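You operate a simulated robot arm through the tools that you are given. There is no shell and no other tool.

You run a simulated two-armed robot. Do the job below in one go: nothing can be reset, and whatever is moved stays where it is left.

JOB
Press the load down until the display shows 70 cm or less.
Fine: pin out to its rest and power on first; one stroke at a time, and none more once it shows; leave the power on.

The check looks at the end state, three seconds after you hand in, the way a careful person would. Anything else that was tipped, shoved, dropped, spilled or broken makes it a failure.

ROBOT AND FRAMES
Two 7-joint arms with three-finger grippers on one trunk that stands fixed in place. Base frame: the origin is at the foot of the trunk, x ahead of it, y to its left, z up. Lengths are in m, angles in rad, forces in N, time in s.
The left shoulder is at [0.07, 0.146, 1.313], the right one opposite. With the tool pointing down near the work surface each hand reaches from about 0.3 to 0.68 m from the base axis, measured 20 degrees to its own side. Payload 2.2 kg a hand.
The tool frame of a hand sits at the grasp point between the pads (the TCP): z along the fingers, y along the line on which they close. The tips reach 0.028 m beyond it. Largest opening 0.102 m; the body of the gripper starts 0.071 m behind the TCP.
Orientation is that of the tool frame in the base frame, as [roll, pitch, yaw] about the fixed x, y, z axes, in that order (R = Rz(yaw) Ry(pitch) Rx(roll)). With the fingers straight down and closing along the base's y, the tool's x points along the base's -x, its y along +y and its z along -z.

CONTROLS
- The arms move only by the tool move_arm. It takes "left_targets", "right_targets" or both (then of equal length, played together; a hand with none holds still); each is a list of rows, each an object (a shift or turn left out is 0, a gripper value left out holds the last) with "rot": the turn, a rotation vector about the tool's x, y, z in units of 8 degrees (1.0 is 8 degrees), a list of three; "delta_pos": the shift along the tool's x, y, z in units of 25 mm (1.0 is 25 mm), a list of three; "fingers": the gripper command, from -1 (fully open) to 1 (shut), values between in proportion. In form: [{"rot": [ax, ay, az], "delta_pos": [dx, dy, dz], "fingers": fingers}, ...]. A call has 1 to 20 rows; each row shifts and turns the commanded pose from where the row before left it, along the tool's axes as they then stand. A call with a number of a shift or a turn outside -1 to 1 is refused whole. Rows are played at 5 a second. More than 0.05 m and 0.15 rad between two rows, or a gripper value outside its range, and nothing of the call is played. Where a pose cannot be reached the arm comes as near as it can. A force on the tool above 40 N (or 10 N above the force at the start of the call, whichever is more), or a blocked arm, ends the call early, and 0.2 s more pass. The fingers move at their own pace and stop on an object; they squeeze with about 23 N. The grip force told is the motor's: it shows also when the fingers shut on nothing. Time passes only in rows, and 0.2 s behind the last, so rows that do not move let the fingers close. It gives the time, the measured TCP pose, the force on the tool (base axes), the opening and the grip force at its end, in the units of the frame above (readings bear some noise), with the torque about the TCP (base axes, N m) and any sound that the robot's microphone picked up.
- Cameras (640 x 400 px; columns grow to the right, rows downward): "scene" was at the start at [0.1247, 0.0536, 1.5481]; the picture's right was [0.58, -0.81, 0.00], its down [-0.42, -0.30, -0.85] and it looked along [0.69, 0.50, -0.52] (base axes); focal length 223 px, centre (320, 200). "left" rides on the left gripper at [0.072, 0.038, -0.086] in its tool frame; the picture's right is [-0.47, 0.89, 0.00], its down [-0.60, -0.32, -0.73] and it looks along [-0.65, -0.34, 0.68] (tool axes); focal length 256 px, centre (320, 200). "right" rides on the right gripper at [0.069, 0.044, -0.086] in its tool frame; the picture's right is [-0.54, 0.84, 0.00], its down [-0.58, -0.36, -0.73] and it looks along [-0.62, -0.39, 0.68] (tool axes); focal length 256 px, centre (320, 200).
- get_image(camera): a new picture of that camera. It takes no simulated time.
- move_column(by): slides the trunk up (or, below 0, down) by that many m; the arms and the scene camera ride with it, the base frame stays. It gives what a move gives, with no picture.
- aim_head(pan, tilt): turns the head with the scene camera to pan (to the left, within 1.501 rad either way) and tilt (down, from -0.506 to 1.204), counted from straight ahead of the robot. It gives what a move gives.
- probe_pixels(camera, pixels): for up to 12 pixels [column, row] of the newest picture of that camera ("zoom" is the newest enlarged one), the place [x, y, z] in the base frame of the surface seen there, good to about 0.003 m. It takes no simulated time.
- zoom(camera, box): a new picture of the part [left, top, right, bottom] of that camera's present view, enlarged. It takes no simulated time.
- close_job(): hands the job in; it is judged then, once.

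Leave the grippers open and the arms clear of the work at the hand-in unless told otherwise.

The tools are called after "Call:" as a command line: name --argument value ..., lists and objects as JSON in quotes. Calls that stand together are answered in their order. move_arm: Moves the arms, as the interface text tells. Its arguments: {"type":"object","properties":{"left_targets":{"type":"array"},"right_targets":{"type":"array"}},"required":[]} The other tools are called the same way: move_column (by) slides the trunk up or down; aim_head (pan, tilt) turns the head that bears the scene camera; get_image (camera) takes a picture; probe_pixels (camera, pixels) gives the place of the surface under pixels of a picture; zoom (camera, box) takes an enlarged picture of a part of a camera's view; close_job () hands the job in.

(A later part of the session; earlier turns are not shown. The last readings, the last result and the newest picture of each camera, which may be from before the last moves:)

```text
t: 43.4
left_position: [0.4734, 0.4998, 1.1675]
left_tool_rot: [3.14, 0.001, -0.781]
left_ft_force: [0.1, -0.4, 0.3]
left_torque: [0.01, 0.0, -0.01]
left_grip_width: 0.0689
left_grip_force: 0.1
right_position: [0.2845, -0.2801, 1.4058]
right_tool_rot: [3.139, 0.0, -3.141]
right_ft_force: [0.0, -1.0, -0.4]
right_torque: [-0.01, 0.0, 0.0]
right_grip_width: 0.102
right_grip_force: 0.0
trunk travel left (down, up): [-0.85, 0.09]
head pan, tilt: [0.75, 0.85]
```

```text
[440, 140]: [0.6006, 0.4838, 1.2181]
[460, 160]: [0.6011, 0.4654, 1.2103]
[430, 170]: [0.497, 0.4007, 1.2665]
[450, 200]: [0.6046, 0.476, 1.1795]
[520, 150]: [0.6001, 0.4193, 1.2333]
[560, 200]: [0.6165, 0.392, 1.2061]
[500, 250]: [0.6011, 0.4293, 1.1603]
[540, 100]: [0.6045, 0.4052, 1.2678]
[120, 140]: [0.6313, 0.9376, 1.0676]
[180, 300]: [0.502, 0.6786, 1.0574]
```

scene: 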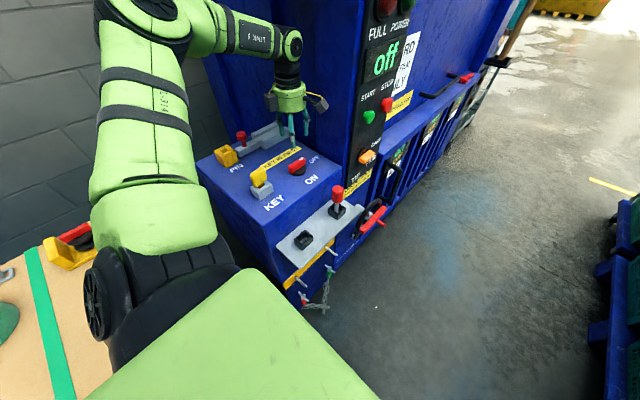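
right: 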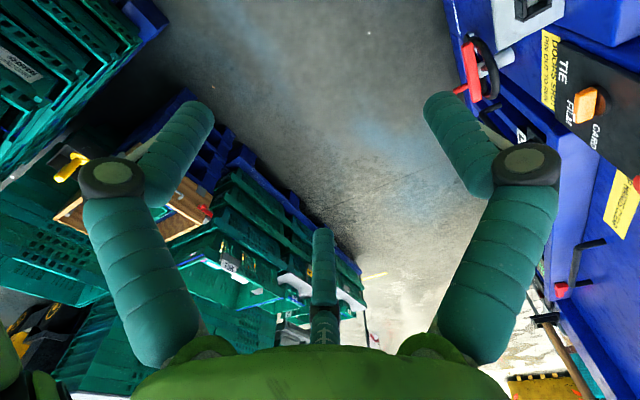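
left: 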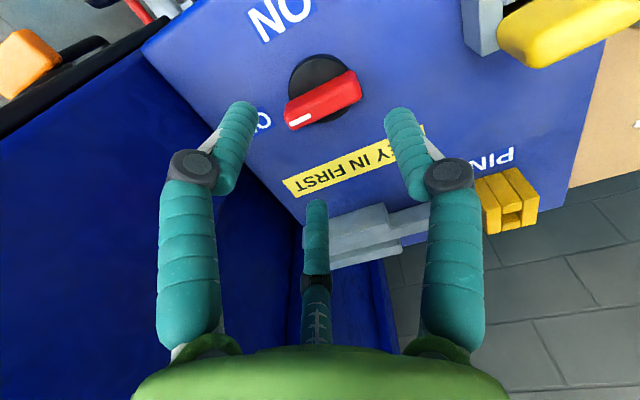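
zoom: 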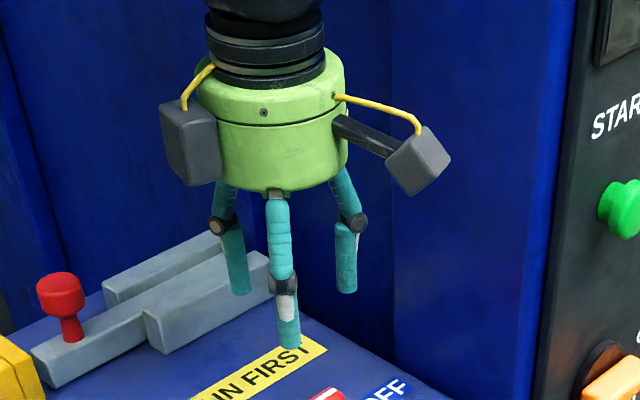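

I check the positions of the finger tips seen in this zoom, since a third finger-like part appears in the picture.

Call:
probe_pixels --camera "zoom" --pixels '[[235, 240], [237, 285], [285, 240], [288, 335], [345, 200], [347, 285], [355, 220], [190, 150], [425, 165], [270, 150]]'

Call:
get_image --camera "left"

```text
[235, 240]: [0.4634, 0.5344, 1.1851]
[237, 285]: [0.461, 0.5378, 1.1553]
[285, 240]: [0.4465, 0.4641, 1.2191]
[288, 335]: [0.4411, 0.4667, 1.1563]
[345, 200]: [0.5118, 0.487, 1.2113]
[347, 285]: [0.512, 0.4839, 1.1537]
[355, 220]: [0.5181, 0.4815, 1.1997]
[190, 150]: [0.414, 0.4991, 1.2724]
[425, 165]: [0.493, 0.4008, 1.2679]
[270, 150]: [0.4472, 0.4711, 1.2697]
```

```text
taken
```

left: 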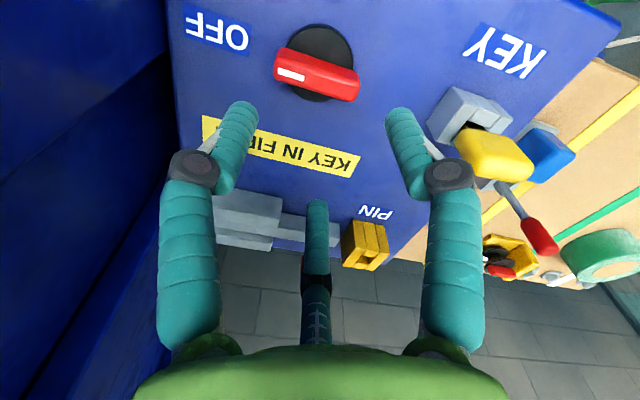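

The parts around the hand are clear: the column is at x≈0.60 and the hand camera will reach at most x≈0.57. I finish the rotation to yaw 0, opening the fingers fully.

Call:
move_arm --left_targets '[{"rot": [0, 0, -0.936], "fingers": -1}, {"rot": [0, 0, -0.936]}, {"rot": [0, 0, -0.936]}, {"rot": [0, 0, -0.936]}, {"rot": [0, 0, -0.936]}, {"rot": [0, 0, -0.936]}, {"rot": [0, 0, 0]}]'

Call:
get_image --camera "left"

Call:
zoom --camera "scene" --box '[250, 70, 350, 200]'

```text
t: 45.0
left_position: [0.4725, 0.5, 1.1683]
left_tool_rot: [3.141, -0.002, 0.001]
left_ft_force: [-0.6, 0.4, 0.0]
left_torque: [0.0, 0.0, 0.03]
left_grip_width: 0.102
left_grip_force: 0.1
right_position: [0.2851, -0.2809, 1.4058]
right_tool_rot: [3.139, 0.001, 3.14]
right_ft_force: [0.4, -0.2, 0.2]
right_torque: [0.0, 0.01, 0.02]
right_grip_width: 0.1018
right_grip_force: 0.0
trunk travel left (down, up): [-0.85, 0.09]
head pan, tilt: [0.75, 0.85]
```

```text
taken
```

left: 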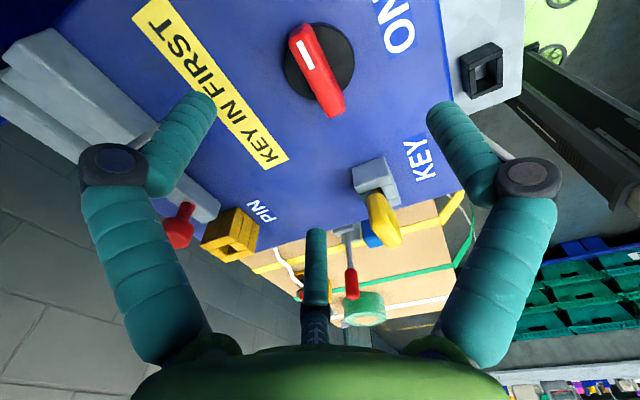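

```text
3.08 times, centred on (300, 135) of scene
```

zoom: 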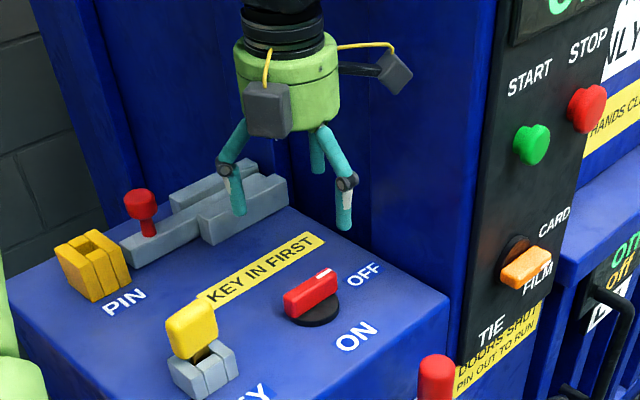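

Yaw 0 is reached, hand centred over the knob at (0.4725, 0.500). I descend about 0.10 m so that the tips (z≈1.038) straddle the red bar just above its disc.

Call:
move_arm --left_targets '[{"delta_pos": [0, 0, 0.85]}, {"delta_pos": [0, 0, 0.85]}, {"delta_pos": [0, 0, 0.85]}, {"delta_pos": [0, 0, 0.85]}, {"delta_pos": [0, 0, 0.68]}, {"delta_pos": [0, 0, 0]}]'

Call:
get_image --camera "left"

Call:
zoom --camera "scene" --box '[250, 100, 350, 200]'

```text
t: 46.4
left_position: [0.4742, 0.4995, 1.0652]
left_tool_rot: [-3.141, -0.001, -0.001]
left_ft_force: [0.0, 0.6, -0.3]
left_torque: [-0.01, -0.01, 0.02]
left_grip_width: 0.102
left_grip_force: 0.1
right_position: [0.2842, -0.2812, 1.4059]
right_tool_rot: [3.139, 0.002, 3.14]
right_ft_force: [0.8, -0.3, -1.4]
right_torque: [0.0, 0.01, -0.01]
right_grip_width: 0.1022
right_grip_force: 0.1
trunk travel left (down, up): [-0.85, 0.09]
head pan, tilt: [0.75, 0.85]
```

```text
taken
```

left: 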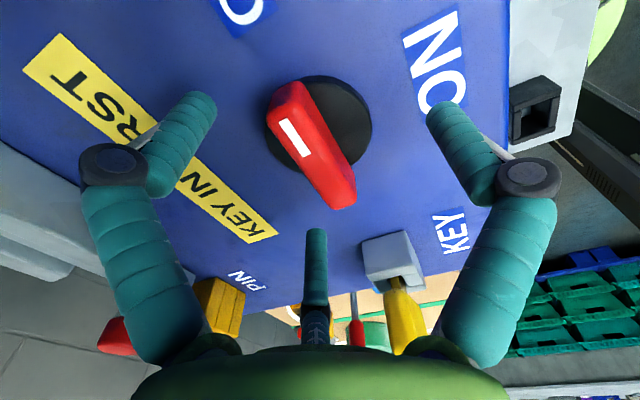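

```text
4.00 times, centred on (300, 150) of scene
```

zoom: 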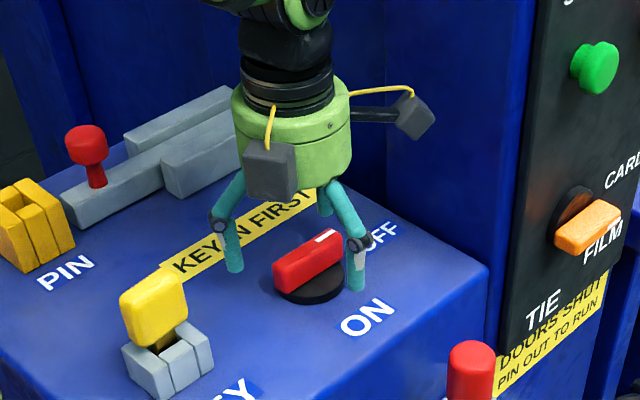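

The fingers straddle the bar. I close the grip on it.

Call:
move_arm --left_targets '[{"fingers": 0.3}, {"fingers": 1}, {"fingers": 1}, {"fingers": 1}]'

Call:
get_image --camera "left"

Call:
zoom --camera "scene" --box '[250, 100, 350, 200]'

```text
t: 47.4
left_position: [0.4727, 0.505, 1.0647]
left_tool_rot: [-3.139, -0.003, 0.002]
left_ft_force: [2.0, 20.5, 13.8]
left_torque: [0.33, 0.83, -0.02]
left_grip_width: 0.028
left_grip_force: 45.0
right_position: [0.2834, -0.2767, 1.4085]
right_tool_rot: [-3.141, 0.002, -3.141]
right_ft_force: [0.5, -0.6, 0.2]
right_torque: [-0.04, 0.01, 0.02]
right_grip_width: 0.1024
right_grip_force: 0.0
trunk travel left (down, up): [-0.85, 0.09]
head pan, tilt: [0.75, 0.85]
```

```text
taken
```

left: 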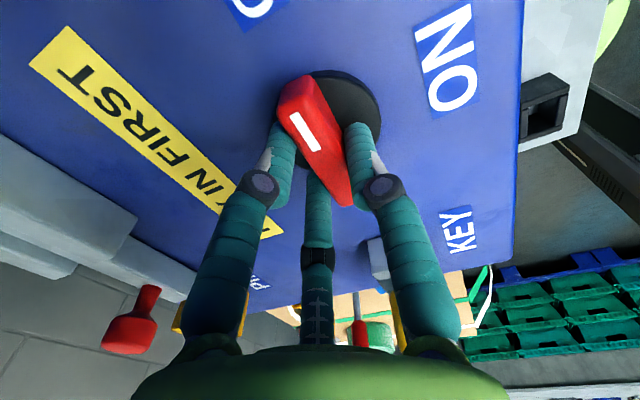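

```text
4.00 times, centred on (300, 150) of scene
```

zoom: 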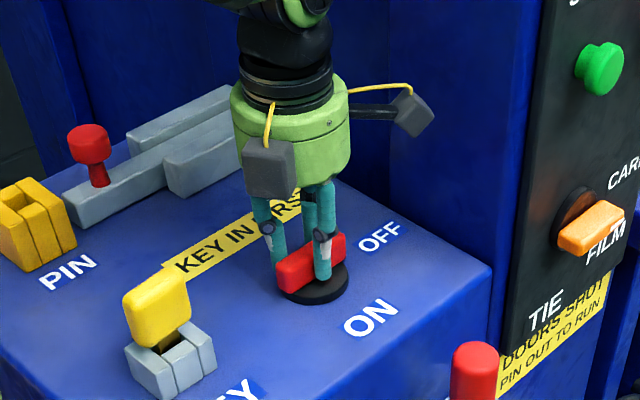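

The grip closed with three contact points (as the pictures show three fingers); the hand was pushed 5.5 mm toward +y with about 20 N. I relieve this by following: shift the command 5 mm toward +y and 1 mm up, and read again.

Call:
move_arm --left_targets '[{"delta_pos": [0, -0.1, -0.04]}, {"delta_pos": [0, -0.1, 0]}, {"delta_pos": [0, 0, 0]}]'

Call:
zoom --camera "left" --box '[240, 60, 400, 220]'

```text
t: 48.2
left_position: [0.4739, 0.5062, 1.0639]
left_tool_rot: [3.137, -0.001, -0.001]
left_ft_force: [-0.7, 5.0, -2.8]
left_torque: [0.21, -1.82, 0.06]
left_grip_width: 0.0279
left_grip_force: 45.3
right_position: [0.2844, -0.2786, 1.4064]
right_tool_rot: [3.141, 0.001, 3.139]
right_ft_force: [-0.3, 0.1, 0.7]
right_torque: [0.0, 0.0, -0.03]
right_grip_width: 0.102
right_grip_force: 0.0
trunk travel left (down, up): [-0.85, 0.09]
head pan, tilt: [0.75, 0.85]
```

```text
2.50 times, centred on (320, 140) of left
```

zoom: 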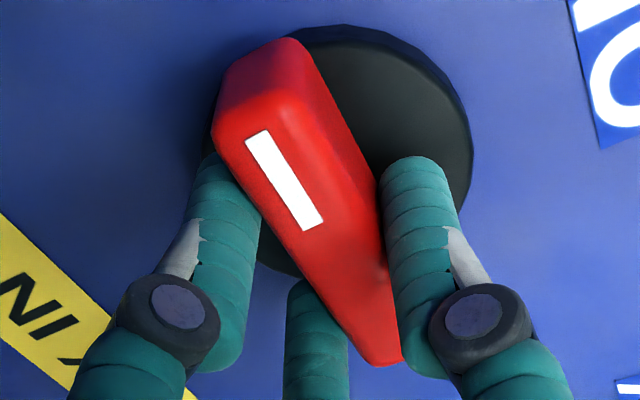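

Forces are down to 5 N and the bar is held by all three fingers. I turn clockwise about the knob's centre, first 22°.

Call:
move_arm --left_targets '[{"rot": [0, 0, 0.9375], "delta_pos": [0.029, 0.002, 0]}, {"rot": [0, 0, 0.9375], "delta_pos": [0.029, 0.002, 0]}, {"rot": [0, 0, 0.9375], "delta_pos": [0.029, 0.002, 0]}]'

Call:
zoom --camera "left" --box '[200, 20, 440, 220]'

Call:
zoom --camera "scene" --box '[250, 100, 350, 200]'

```text
t: 49.0
left_position: [0.4754, 0.5059, 1.0657]
left_tool_rot: [3.138, 0.001, -0.396]
left_ft_force: [-1.7, 5.0, -6.3]
left_torque: [-0.09, -0.57, 0.0]
left_grip_width: 0.0279
left_grip_force: 45.3
right_position: [0.285, -0.2782, 1.4064]
right_tool_rot: [3.141, 0.0, -3.14]
right_ft_force: [-0.1, -0.1, 0.6]
right_torque: [0.0, 0.0, -0.04]
right_grip_width: 0.1019
right_grip_force: 0.1
trunk travel left (down, up): [-0.85, 0.09]
head pan, tilt: [0.75, 0.85]
```

```text
2.00 times, centred on (320, 120) of left
```

zoom: 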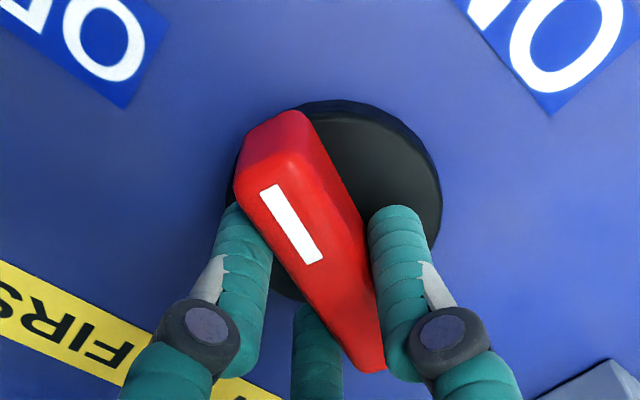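

```text
4.00 times, centred on (300, 150) of scene
```

zoom: 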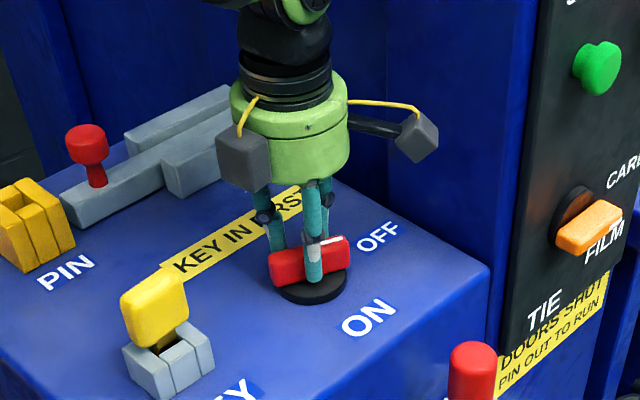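

The bar turns with the hand with little force. I go on with the remaining turn toward ON, in parts.

Call:
move_arm --left_targets '[{"rot": [0, 0, 0.9375], "delta_pos": [0.029, 0.002, 0]}, {"rot": [0, 0, 0.9375], "delta_pos": [0.029, 0.002, 0]}, {"rot": [0, 0, 0.9375], "delta_pos": [0.029, 0.002, 0]}, {"rot": [0, 0, 0.9375], "delta_pos": [0.029, 0.002, 0]}, {"rot": [0, 0, 0.9375], "delta_pos": [0.029, 0.002, 0]}, {"rot": [0, 0, 0.9375], "delta_pos": [0.029, 0.002, 0]}]'

Call:
zoom --camera "left" --box '[200, 20, 440, 220]'

Call:
get_image --camera "scene"

```text
t: 50.4
left_position: [0.4789, 0.5044, 1.0644]
left_tool_rot: [3.138, -0.001, -1.18]
left_ft_force: [-2.1, 4.9, -17.1]
left_torque: [1.8, 0.5, -0.01]
left_grip_width: 0.0276
left_grip_force: 44.8
right_position: [0.2861, -0.2781, 1.4064]
right_tool_rot: [3.14, 0.0, -3.14]
right_ft_force: [-0.5, -0.1, 0.0]
right_torque: [0.01, -0.01, 0.03]
right_grip_width: 0.102
right_grip_force: 0.1
trunk travel left (down, up): [-0.85, 0.09]
head pan, tilt: [0.75, 0.85]
```

```text
2.00 times, centred on (320, 120) of left
```

zoom: 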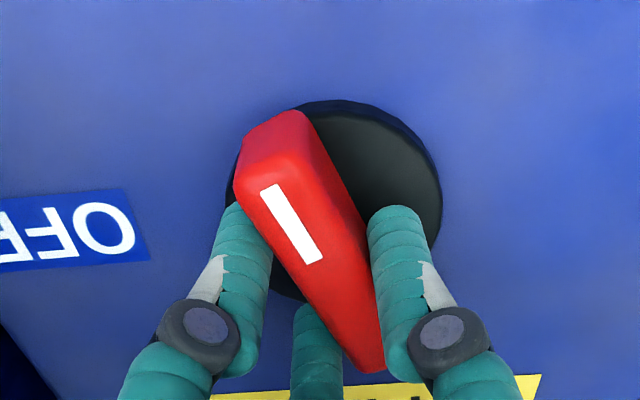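

```text
taken
```

scene: 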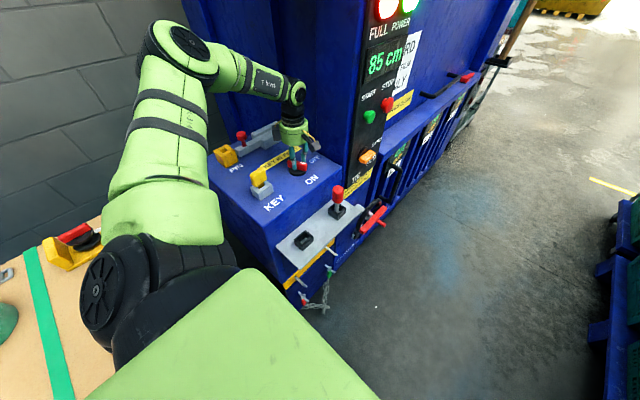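

The display came alive: 85 cm. I finish the turn to the ON mark (22° more), easing the 17 N downward pull by lowering 1 mm.

Call:
move_arm --left_targets '[{"rot": [0, 0, 0.9375], "delta_pos": [0.029, 0.002, 0.03]}, {"rot": [0, 0, 0.9375], "delta_pos": [0.029, 0.002, 0.03]}, {"rot": [0, 0, 0.9375], "delta_pos": [0.029, 0.002, 0]}, {"delta_pos": [0, 0, 0]}]'

Call:
zoom --camera "left" --box '[160, 0, 480, 220]'

Call:
zoom --camera "scene" --box '[250, 120, 350, 200]'

Call:
zoom --camera "scene" --box '[345, 0, 425, 100]'

```text
t: 51.4
left_position: [0.4803, 0.5037, 1.065]
left_tool_rot: [-3.14, -0.002, -1.573]
left_ft_force: [-1.0, 11.3, -4.1]
left_torque: [0.9, 0.22, -0.04]
left_grip_width: 0.0279
left_grip_force: 45.2
right_position: [0.2852, -0.2768, 1.4066]
right_tool_rot: [3.141, 0.0, -3.141]
right_ft_force: [0.4, -0.2, 0.5]
right_torque: [0.01, -0.02, 0.02]
right_grip_width: 0.1021
right_grip_force: 0.0
trunk travel left (down, up): [-0.85, 0.09]
head pan, tilt: [0.75, 0.85]
```

```text
1.82 times, centred on (320, 110) of left
```

zoom: 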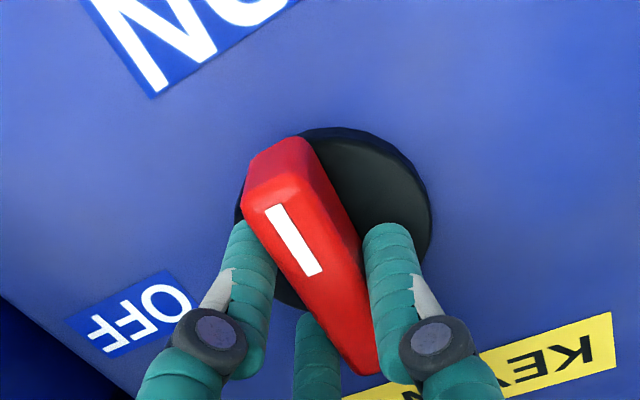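

```text
5.00 times, centred on (300, 160) of scene
```

zoom: 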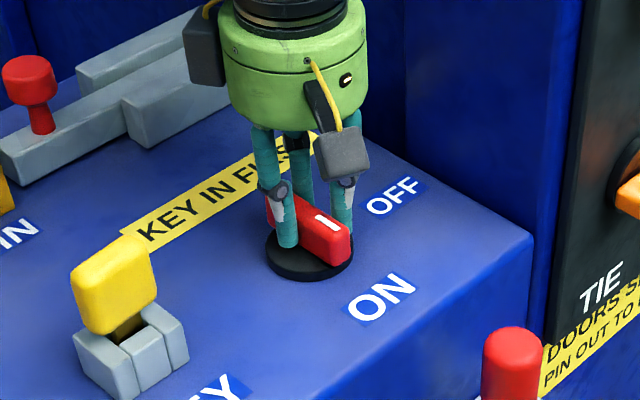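

```text
4.00 times, centred on (385, 50) of scene
```

zoom: 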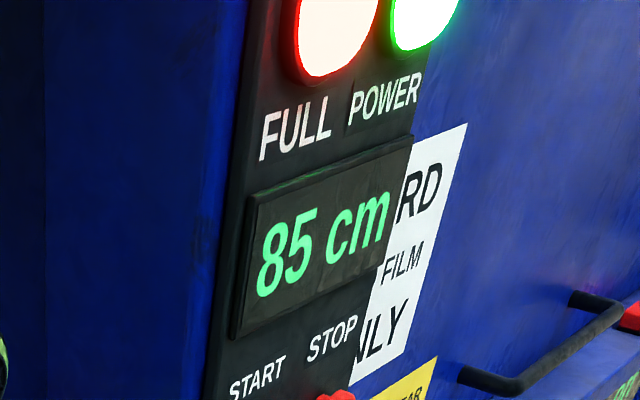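

The switch is at ON (white mark toward the ON label), FULL and POWER lamps are lit, display 85 cm. I open the fingers and lift straight up 0.12 m.

Call:
move_arm --left_targets '[{"fingers": 0.2}, {"fingers": -0.3}, {"fingers": -1}, {"fingers": -1}, {"delta_pos": [0, 0, -0.5]}, {"delta_pos": [0, 0, -0.9]}, {"delta_pos": [0, 0, -1]}, {"delta_pos": [0, 0, -1]}, {"delta_pos": [0, 0, -1]}, {"delta_pos": [0, 0, 0]}]'

Call:
aim_head --pan 0.55 --tilt 0.45

Call:
get_image --camera "scene"

```text
t: 53.6
left_position: [0.4782, 0.5025, 1.1757]
left_tool_rot: [3.141, 0.001, -1.571]
left_ft_force: [0.3, 0.1, -0.4]
left_torque: [-0.02, -0.03, 0.0]
left_grip_width: 0.1018
left_grip_force: 0.1
right_position: [0.2848, -0.2811, 1.4074]
right_tool_rot: [3.139, -0.001, 3.141]
right_ft_force: [0.2, -1.2, -0.3]
right_torque: [0.0, -0.01, 0.03]
right_grip_width: 0.1019
right_grip_force: 0.0
trunk travel left (down, up): [-0.85, 0.09]
head pan, tilt: [0.75, 0.85]
```

```text
t: 54.5
left_position: [0.4771, 0.5014, 1.1772]
left_tool_rot: [3.141, 0.001, -1.572]
left_ft_force: [-0.1, -1.3, 0.1]
left_torque: [-0.03, -0.01, 0.01]
left_grip_width: 0.1022
left_grip_force: 0.1
right_position: [0.2847, -0.2806, 1.4047]
right_tool_rot: [3.137, 0.001, 3.14]
right_ft_force: [-0.5, 0.5, -0.4]
right_torque: [0.03, -0.04, 0.01]
right_grip_width: 0.1021
right_grip_force: 0.0
trunk travel left (down, up): [-0.85, 0.09]
head pan, tilt: [0.55, 0.45]
```

```text
taken
```

scene: 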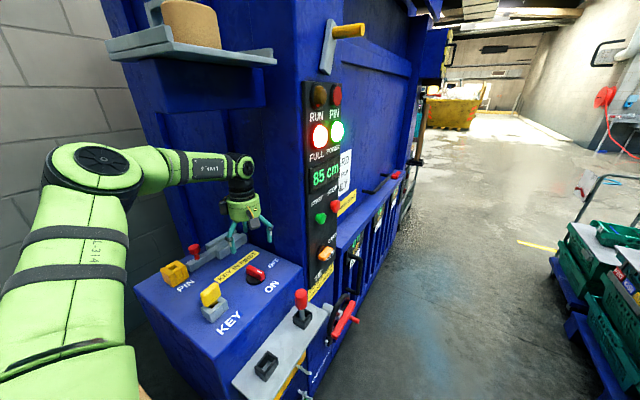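

I zoom on the panel to read every lamp, the display, buttons and the selector, and on the switch.

Call:
zoom --camera "scene" --box '[295, 70, 375, 200]'

Call:
zoom --camera "scene" --box '[295, 180, 415, 290]'

Call:
zoom --camera "scene" --box '[200, 240, 340, 360]'

```text
3.08 times, centred on (335, 135) of scene
```

zoom: 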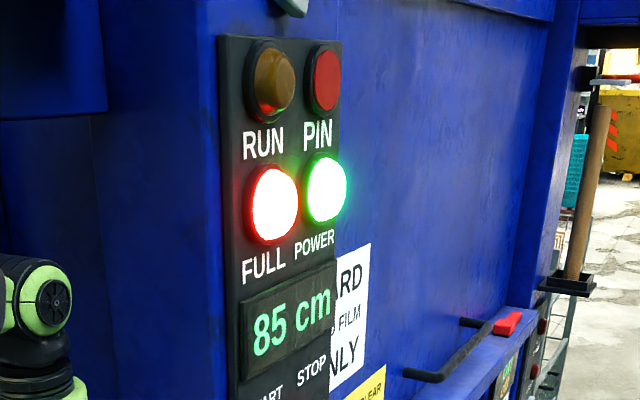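

```text
3.64 times, centred on (355, 235) of scene
```

zoom: 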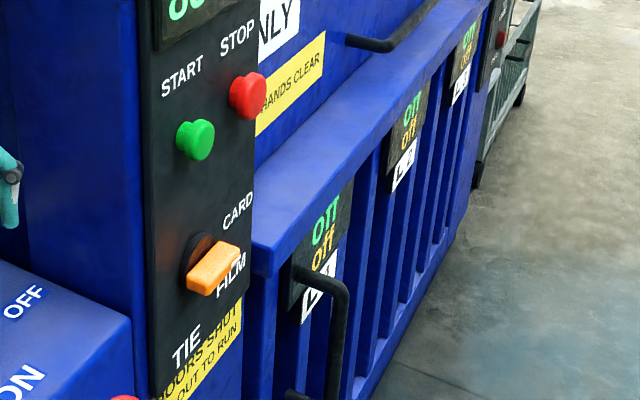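

```text
3.33 times, centred on (270, 300) of scene
```

zoom: 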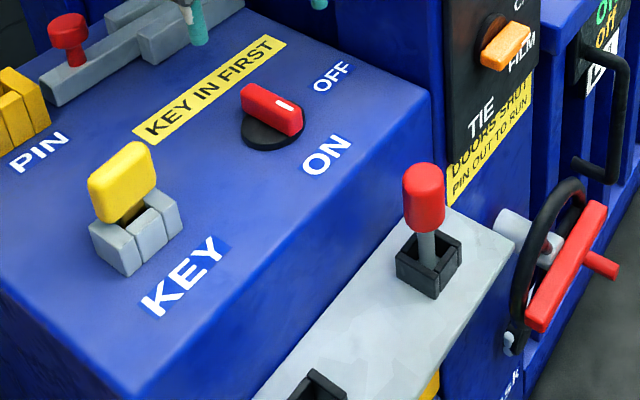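

Power is on: POWER and FULL lit, display 85 cm, RUN dark; the selector is at FILM, pin is in its rest. Now I locate the green START button (scene px (320,218)) and its surroundings, and check for anything in the way.

Call:
zoom --camera "scene" --box '[300, 180, 360, 290]'

Call:
probe_pixels --camera "zoom" --pixels '[[291, 130], [300, 140], [280, 140], [290, 155], [262, 150], [340, 90], [355, 80], [330, 100], [250, 200], [340, 180], [310, 270], [290, 260]]'

```text
3.64 times, centred on (330, 235) of scene
```

zoom: 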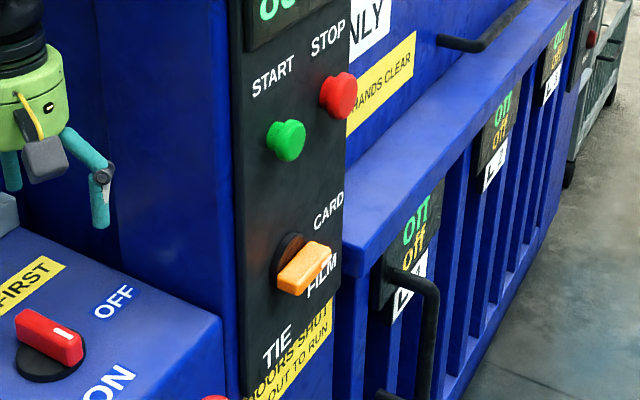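

```text
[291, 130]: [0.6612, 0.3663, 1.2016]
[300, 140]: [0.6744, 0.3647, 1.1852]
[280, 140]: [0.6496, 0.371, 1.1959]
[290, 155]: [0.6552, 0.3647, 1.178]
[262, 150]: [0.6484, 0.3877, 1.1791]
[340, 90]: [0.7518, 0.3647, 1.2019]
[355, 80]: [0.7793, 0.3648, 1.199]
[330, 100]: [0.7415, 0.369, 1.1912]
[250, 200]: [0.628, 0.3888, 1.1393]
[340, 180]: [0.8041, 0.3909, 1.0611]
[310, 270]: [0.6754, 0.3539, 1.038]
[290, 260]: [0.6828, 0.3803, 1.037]
```

START is at about (0.665, 0.365, 1.190) on the panel face (y≈0.388), to be pressed along +y. I'll use the right hand for it. First I retract the left arm out of the console area: 0.2 m toward -y, then back and up to its start area.

Call:
move_arm --left_targets '[{"delta_pos": [1, 0, 0]}, {"delta_pos": [1, 0, 0]}, {"delta_pos": [1, 0, 0]}, {"delta_pos": [1, 0, 0]}, {"delta_pos": [1, 0, 0]}, {"delta_pos": [1, 0, 0]}, {"delta_pos": [1, 0, 0]}, {"delta_pos": [1, 0, 0]}]'

Call:
move_arm --left_targets '[{"delta_pos": [0, 0.7, -0.6]}, {"delta_pos": [0, 0.7, -0.6]}, {"delta_pos": [0, 0.7, -0.6]}, {"delta_pos": [0, 0.7, -0.6]}, {"delta_pos": [0, 0.7, -0.6]}, {"delta_pos": [0, 0.7, -0.6]}, {"delta_pos": [0, 0.7, -0.6]}, {"delta_pos": [0, 0.7, -0.6]}, {"delta_pos": [0, 0.7, -0.6]}, {"delta_pos": [0, 0.7, -0.6]}, {"delta_pos": [0, 0.7, -0.6]}, {"delta_pos": [0, 0.7, -0.6]}, {"delta_pos": [0, 0.7, -0.6]}, {"delta_pos": [0, 0.7, -0.6]}, {"delta_pos": [0, 0.7, -0.6]}, {"delta_pos": [0, 0.7, -0.6]}]'

Call:
get_image --camera "scene"

```text
t: 56.3
left_position: [0.4766, 0.298, 1.1763]
left_tool_rot: [3.14, 0.002, -1.571]
left_ft_force: [0.5, 0.1, 0.1]
left_torque: [0.02, -0.06, -0.02]
left_grip_width: 0.102
left_grip_force: 0.2
right_position: [0.2856, -0.2833, 1.405]
right_tool_rot: [3.138, 0.0, 3.14]
right_ft_force: [-0.3, 0.2, 0.2]
right_torque: [0.02, -0.01, 0.02]
right_grip_width: 0.1019
right_grip_force: 0.1
trunk travel left (down, up): [-0.85, 0.09]
head pan, tilt: [0.55, 0.45]
```

```text
t: 59.7
left_position: [0.1958, 0.2997, 1.4142]
left_tool_rot: [-3.141, 0.0, -1.57]
left_ft_force: [-0.7, -0.2, -0.1]
left_torque: [0.0, -0.02, 0.0]
left_grip_width: 0.1021
left_grip_force: 0.1
right_position: [0.2831, -0.2809, 1.4061]
right_tool_rot: [3.14, 0.0, -3.141]
right_ft_force: [0.3, -0.1, -0.2]
right_torque: [0.02, 0.0, -0.01]
right_grip_width: 0.1019
right_grip_force: 0.1
trunk travel left (down, up): [-0.85, 0.09]
head pan, tilt: [0.55, 0.45]
```

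```text
taken
```

scene: 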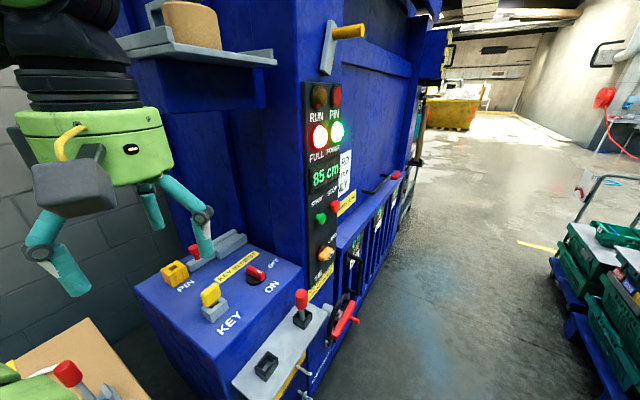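

Left arm is parked, and the view of the panel is clear. Now the right hand: shift it left 0.25 m with fingers shut, then swing the fingers from down to pointing along +y while moving forward.

Call:
move_arm --right_targets '[{"delta_pos": [-0.3, 1, 0], "fingers": 1}, {"delta_pos": [-0.3, 1, 0]}, {"delta_pos": [-0.3, 1, 0]}, {"delta_pos": [-0.3, 1, 0]}, {"delta_pos": [-0.3, 1, 0]}, {"delta_pos": [-0.3, 1, 0]}, {"delta_pos": [-0.3, 1, 0]}, {"delta_pos": [-0.3, 1, 0]}, {"delta_pos": [-0.3, 1, 0]}, {"delta_pos": [-0.3, 1, 0]}]'

Call:
move_arm --right_targets '[{"rot": [-0.9375, 0, 0], "delta_pos": [-0.6, 0, 0]}, {"rot": [-0.9375, 0, 0], "delta_pos": [-0.6, 0, 0]}, {"rot": [-0.9375, 0, 0], "delta_pos": [-0.6, 0, 0]}, {"rot": [-0.9375, 0, 0], "delta_pos": [-0.6, 0, 0]}, {"rot": [-0.9375, 0, 0], "delta_pos": [-0.6, 0, 0]}, {"rot": [-0.9375, 0, 0], "delta_pos": [-0.6, 0, 0]}, {"rot": [-0.9375, 0, 0], "delta_pos": [-0.6, 0, 0]}, {"rot": [-0.9375, 0, 0], "delta_pos": [-0.6, 0, 0]}, {"rot": [-0.9375, 0, 0], "delta_pos": [-0.6, 0, 0]}, {"rot": [-0.9375, 0, 0], "delta_pos": [-0.6, 0, 0]}, {"rot": [-0.9375, 0, 0], "delta_pos": [-0.6, 0, 0]}, {"rot": [-0.9375, 0, 0], "delta_pos": [-0.6, 0, 0]}]'

Call:
get_image --camera "scene"

Call:
get_image --camera "right"

```text
t: 61.9
left_position: [0.1979, 0.3002, 1.4124]
left_tool_rot: [-3.141, -0.002, -1.573]
left_ft_force: [0.5, 0.5, 0.7]
left_torque: [-0.05, 0.03, -0.02]
left_grip_width: 0.1018
left_grip_force: 0.1
right_position: [0.3576, -0.0301, 1.4065]
right_tool_rot: [3.14, -0.001, 3.141]
right_ft_force: [0.2, 0.6, -0.1]
right_torque: [-0.03, 0.03, -0.02]
right_grip_width: 0.0023
right_grip_force: 23.1
trunk travel left (down, up): [-0.85, 0.09]
head pan, tilt: [0.55, 0.45]
```

```text
t: 64.5
left_position: [0.1991, 0.2989, 1.4135]
left_tool_rot: [-3.141, 0.0, -1.572]
left_ft_force: [-0.2, 0.5, 0.2]
left_torque: [-0.03, 0.01, -0.02]
left_grip_width: 0.1019
left_grip_force: 0.1
right_position: [0.5413, -0.0308, 1.4051]
right_tool_rot: [1.566, -0.001, 3.141]
right_ft_force: [0.2, 0.0, -0.4]
right_torque: [0.01, 0.02, 0.01]
right_grip_width: 0.0019
right_grip_force: 22.6
trunk travel left (down, up): [-0.85, 0.09]
head pan, tilt: [0.55, 0.45]
```

```text
taken
```

scene: 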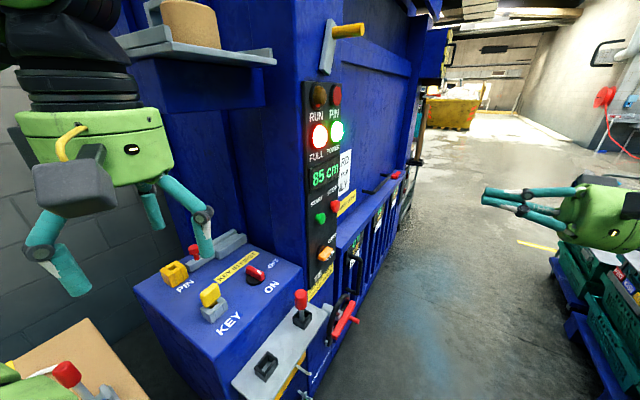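

```text
taken
```

right: 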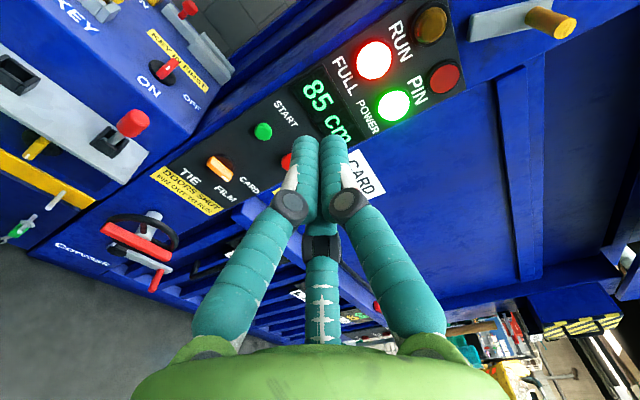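

The right fingers, shut, point along +y. I turn them 20° toward +x (to keep the wrist within reach) and move to (0.64, 0.20, 1.19), about 13 cm before the button.

Call:
move_arm --right_targets '[{"rot": [0, -0.833, 0]}, {"rot": [0, -0.833, 0]}, {"rot": [0, -0.833, 0]}, {"delta_pos": [-0.051, -0.782, 0.913]}, {"delta_pos": [-0.051, -0.782, 0.913]}, {"delta_pos": [-0.051, -0.782, 0.913]}, {"delta_pos": [-0.051, -0.782, 0.913]}, {"delta_pos": [-0.051, -0.782, 0.913]}, {"delta_pos": [-0.051, -0.782, 0.913]}, {"delta_pos": [-0.051, -0.782, 0.913]}, {"delta_pos": [-0.051, -0.782, 0.913]}, {"delta_pos": [-0.051, -0.782, 0.913]}, {"delta_pos": [-0.051, -0.782, 0.913]}, {"delta_pos": [-0.051, -0.782, 0.913]}, {"delta_pos": [0, 0, 0]}]'

Call:
get_image --camera "scene"

Call:
get_image --camera "right"

```text
t: 67.7
left_position: [0.197, 0.2991, 1.413]
left_tool_rot: [3.141, 0.001, -1.572]
left_ft_force: [-0.3, 0.3, 0.4]
left_torque: [0.0, 0.02, 0.02]
left_grip_width: 0.102
left_grip_force: 0.0
right_position: [0.637, 0.2039, 1.1946]
right_tool_rot: [1.566, 0.0, 2.792]
right_ft_force: [-0.4, -0.1, -0.1]
right_torque: [-0.04, -0.04, -0.02]
right_grip_width: 0.0023
right_grip_force: 23.5
trunk travel left (down, up): [-0.85, 0.09]
head pan, tilt: [0.55, 0.45]
```

```text
taken
```

scene: 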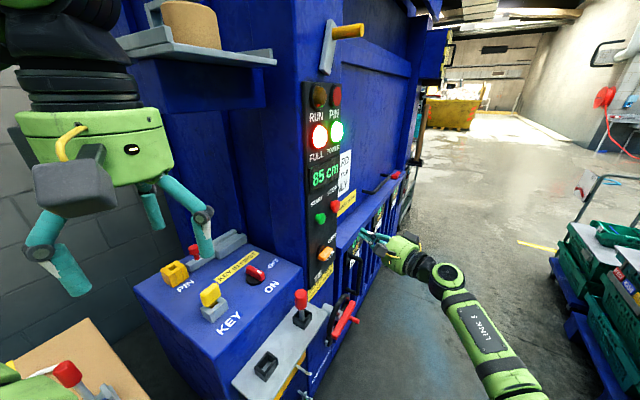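

```text
taken
```

right: 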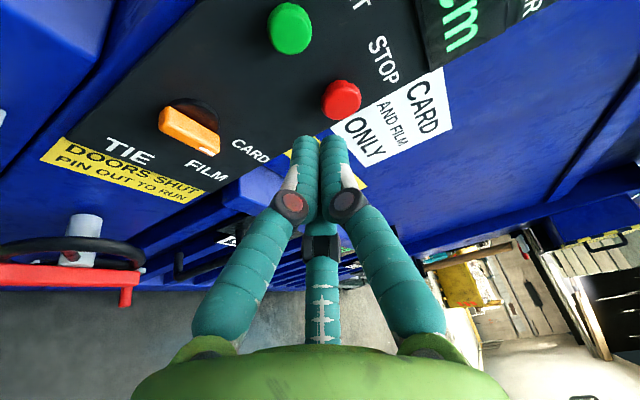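

I see START (green) at (290,28), STOP (red) at (341,98) in the right hand's picture. I zoom to measure the button and read the selector.

Call:
zoom --camera "right" --box '[240, 0, 370, 130]'

Call:
probe_pixels --camera "zoom" --pixels '[[240, 70], [250, 90], [270, 100], [265, 120], [290, 110], [230, 120], [400, 290], [410, 310], [380, 330], [300, 200]]'

Call:
zoom --camera "right" --box '[80, 70, 290, 220]'

```text
3.08 times, centred on (305, 65) of right
```

zoom: 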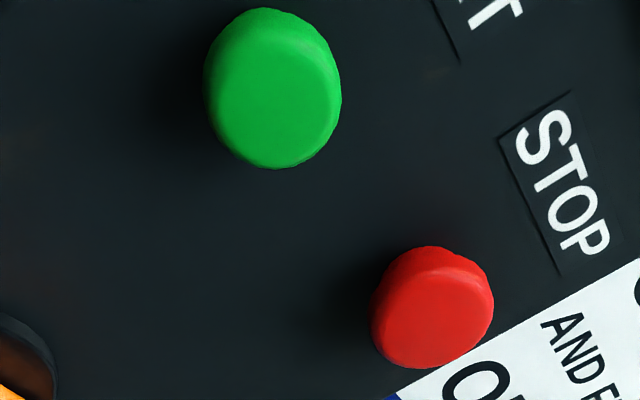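

```text
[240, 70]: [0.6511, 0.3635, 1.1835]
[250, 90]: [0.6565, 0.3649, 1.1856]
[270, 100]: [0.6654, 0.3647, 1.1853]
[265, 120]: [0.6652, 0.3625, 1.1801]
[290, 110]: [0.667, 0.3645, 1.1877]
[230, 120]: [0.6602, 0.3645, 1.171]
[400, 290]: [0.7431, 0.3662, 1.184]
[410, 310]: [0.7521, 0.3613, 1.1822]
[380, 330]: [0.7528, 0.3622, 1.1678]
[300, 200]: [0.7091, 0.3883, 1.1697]
```

```text
2.67 times, centred on (185, 145) of right
```

zoom: 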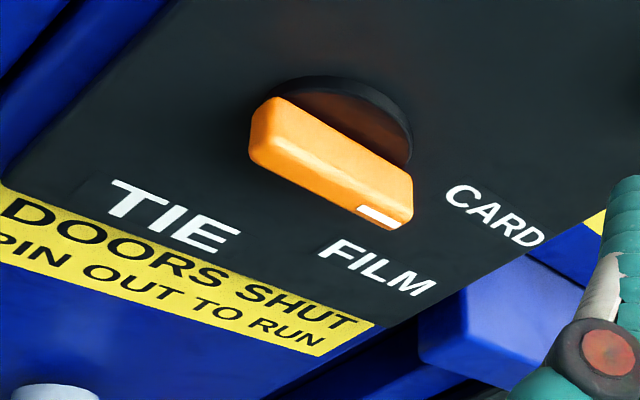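

The selector: I probe its bar ends and labels to know which mode it points to.

Call:
probe_pixels --camera "zoom" --pixels '[[280, 125], [270, 110], [330, 165], [378, 212], [400, 222], [375, 268], [495, 215], [175, 215], [320, 100], [400, 120], [340, 85]]'

```text
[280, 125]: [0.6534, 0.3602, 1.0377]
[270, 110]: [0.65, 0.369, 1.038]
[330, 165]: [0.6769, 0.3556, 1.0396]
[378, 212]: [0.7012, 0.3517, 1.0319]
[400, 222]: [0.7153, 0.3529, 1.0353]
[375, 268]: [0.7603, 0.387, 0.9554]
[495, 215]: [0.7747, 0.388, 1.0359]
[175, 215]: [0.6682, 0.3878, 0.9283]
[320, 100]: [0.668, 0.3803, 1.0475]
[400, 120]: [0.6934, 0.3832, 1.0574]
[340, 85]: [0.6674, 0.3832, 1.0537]
```

The selector's mark points along +x to CARD, so the mode is CARD (left as is). START's face centre is about (0.664, 0.3645, 1.187). I move to 3.5 cm before it.

Call:
move_arm --right_targets '[{"delta_pos": [0.142, -0.053, 0.798]}, {"delta_pos": [0.142, -0.053, 0.798]}, {"delta_pos": [0.142, -0.053, 0.798]}, {"delta_pos": [0.142, -0.053, 0.798]}, {"delta_pos": [0.142, -0.053, 0.798]}, {"delta_pos": [0, 0, 0]}]'

Call:
get_image --camera "right"

Call:
zoom --camera "scene" --box '[290, 80, 410, 260]'

```text
t: 69.1
left_position: [0.1974, 0.2986, 1.4134]
left_tool_rot: [-3.141, 0.0, -1.57]
left_ft_force: [0.1, 0.9, 0.2]
left_torque: [0.04, 0.0, 0.04]
left_grip_width: 0.1021
left_grip_force: 0.0
right_position: [0.6252, 0.2806, 1.2016]
right_tool_rot: [1.568, -0.001, 2.792]
right_ft_force: [0.3, -0.8, -0.8]
right_torque: [0.0, -0.02, 0.01]
right_grip_width: 0.0023
right_grip_force: 23.0
right hand out of reach, approached as far as the arm can: row 2, 3, 4, 5
trunk travel left (down, up): [-0.85, 0.09]
head pan, tilt: [0.55, 0.45]
```

```text
taken
```

right: 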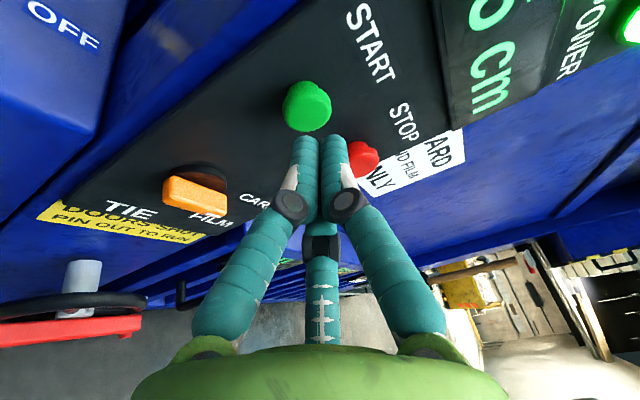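

```text
2.22 times, centred on (350, 170) of scene
```

zoom: 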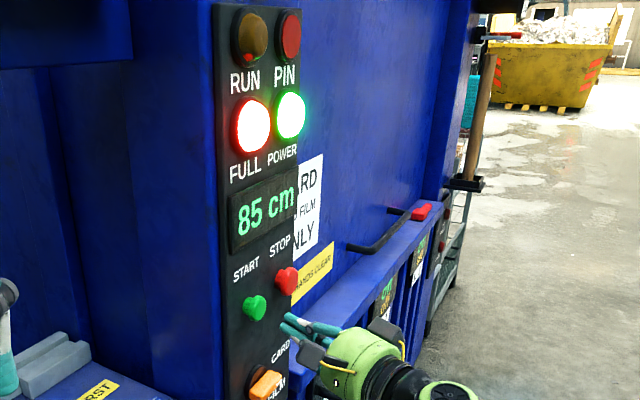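

The right arm cannot reach with this hand angle. I turn the hand 25° more (45° to the panel), which pulls the wrist back within reach.

Call:
move_arm --right_targets '[{"rot": [0, -0.8, 0]}, {"rot": [0, -0.8, 0]}, {"rot": [0, -0.8, 0]}, {"rot": [0, -0.725, 0]}, {"rot": [0, 0, 0]}]'

Call:
get_image --camera "right"

Call:
get_image --camera "scene"

```text
t: 70.5
left_position: [0.1979, 0.2998, 1.4137]
left_tool_rot: [-3.14, -0.001, -1.57]
left_ft_force: [-0.7, 0.2, 0.5]
left_torque: [-0.02, -0.01, 0.01]
left_grip_width: 0.102
left_grip_force: 0.0
right_position: [0.6522, 0.2383, 1.1933]
right_tool_rot: [1.579, 0.036, 2.325]
right_ft_force: [0.3, 0.3, 0.5]
right_torque: [-0.01, 0.0, -0.01]
right_grip_width: 0.0022
right_grip_force: 23.2
right hand out of reach, approached as far as the arm can: row 3, 4
trunk travel left (down, up): [-0.85, 0.09]
head pan, tilt: [0.55, 0.45]
stopped in row 5 (right hand): the arm was blocked; the commanded pose is now the measured one
```

```text
taken
```

right: 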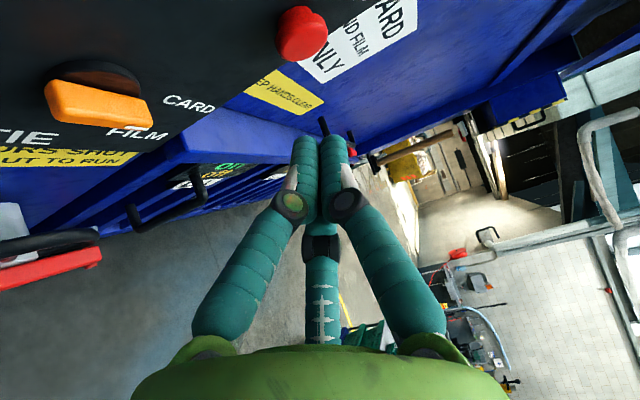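

```text
taken
```

scene: 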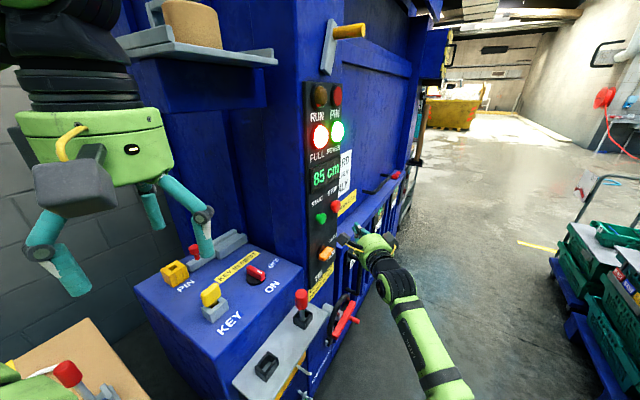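

The right arm hits its joint limits there. The left arm can do it better with the hand tilted 45° between down and +y. I withdraw the right hand first (back, right and up).

Call:
move_arm --right_targets '[{"delta_pos": [-0.405, 0.667, -0.883]}, {"delta_pos": [-0.405, 0.667, -0.883]}, {"delta_pos": [-0.405, 0.667, -0.883]}, {"delta_pos": [-0.405, 0.667, -0.883]}, {"delta_pos": [-0.405, 0.667, -0.883]}, {"delta_pos": [-0.405, 0.667, -0.883]}, {"delta_pos": [-0.405, 0.667, -0.883]}, {"delta_pos": [-0.405, 0.667, -0.883]}, {"delta_pos": [-0.405, 0.667, -0.883]}, {"delta_pos": [-0.405, 0.667, -0.883]}, {"delta_pos": [-0.405, 0.667, -0.883]}, {"delta_pos": [-0.405, 0.667, -0.883]}]'

Call:
get_image --camera "scene"

```text
t: 73.1
left_position: [0.1971, 0.297, 1.414]
left_tool_rot: [-3.14, 0.001, -1.57]
left_ft_force: [0.5, -0.5, 0.4]
left_torque: [0.03, -0.01, -0.03]
left_grip_width: 0.1021
left_grip_force: 0.0
right_position: [0.537, -0.0277, 1.4002]
right_tool_rot: [1.577, 0.03, 2.332]
right_ft_force: [0.0, 0.5, 0.4]
right_torque: [0.0, -0.01, 0.02]
right_grip_width: 0.0022
right_grip_force: 23.2
trunk travel left (down, up): [-0.85, 0.09]
head pan, tilt: [0.55, 0.45]
```

```text
taken
```

scene: 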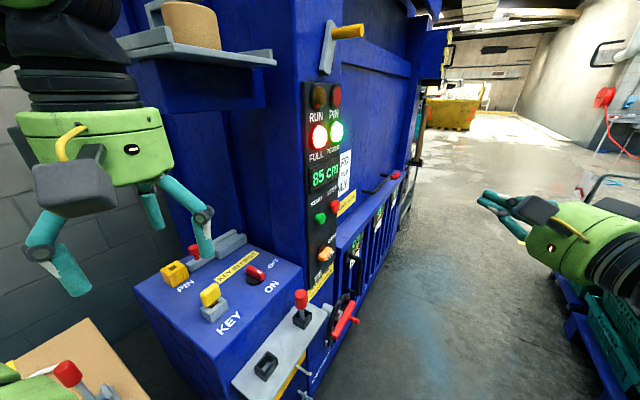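

The right hand is clear. I swing it back to pointing down, then bring it to its start place and open its fingers.

Call:
move_arm --right_targets '[{"rot": [0, 0.966, 0]}, {"rot": [0, 0.966, 0]}, {"rot": [0, 0.966, 0]}, {"rot": [0, 0.966, 0]}, {"rot": [0, 0.966, 0]}, {"rot": [0, 0.966, 0]}, {"rot": [0.9375, 0, 0]}, {"rot": [0.9375, 0, 0]}, {"rot": [0.9375, 0, 0]}, {"rot": [0.9375, 0, 0]}, {"rot": [0.9375, 0, 0]}, {"rot": [0.9375, 0, 0]}, {"rot": [0.9375, 0, 0]}, {"rot": [0.9375, 0, 0]}, {"rot": [0.9375, 0, 0]}, {"rot": [0.9375, 0, 0]}, {"rot": [0.9375, 0, 0]}, {"rot": [0.9375, 0, 0]}]'

Call:
move_arm --right_targets '[{"delta_pos": [0.916, -0.916, 0], "fingers": -1}, {"delta_pos": [0.916, -0.916, 0]}, {"delta_pos": [0.916, -0.916, 0]}, {"delta_pos": [0.916, -0.916, 0]}, {"delta_pos": [0.916, -0.916, 0]}, {"delta_pos": [0.916, -0.916, 0]}, {"delta_pos": [0.916, -0.916, 0]}, {"delta_pos": [0.916, -0.916, 0]}, {"delta_pos": [0.916, -0.916, 0]}, {"delta_pos": [0.916, -0.916, 0]}, {"delta_pos": [0.916, -0.916, 0]}]'

```text
t: 76.9
left_position: [0.1965, 0.3027, 1.4132]
left_tool_rot: [-3.139, -0.004, -1.57]
left_ft_force: [-0.6, 0.9, -0.3]
left_torque: [-0.02, -0.01, 0.0]
left_grip_width: 0.102
left_grip_force: 0.1
right_position: [0.5364, -0.0165, 1.3892]
right_tool_rot: [-3.115, 0.02, -3.14]
right_ft_force: [-0.1, 0.5, -0.1]
right_torque: [-0.04, 0.01, 0.04]
right_grip_width: 0.0023
right_grip_force: 22.3
right hand out of reach, approached as far as the arm can: row 18
trunk travel left (down, up): [-0.85, 0.09]
head pan, tilt: [0.55, 0.45]
```

```text
t: 79.3
left_position: [0.1962, 0.2972, 1.4145]
left_tool_rot: [-3.138, -0.001, -1.572]
left_ft_force: [-1.1, -0.2, -0.2]
left_torque: [0.04, -0.02, 0.0]
left_grip_width: 0.102
left_grip_force: 0.0
right_position: [0.2849, -0.2728, 1.3951]
right_tool_rot: [-3.117, 0.018, 3.141]
right_ft_force: [0.5, 0.4, 1.1]
right_torque: [0.07, -0.06, 0.02]
right_grip_width: 0.1022
right_grip_force: 0.0
trunk travel left (down, up): [-0.85, 0.09]
head pan, tilt: [0.55, 0.45]
```

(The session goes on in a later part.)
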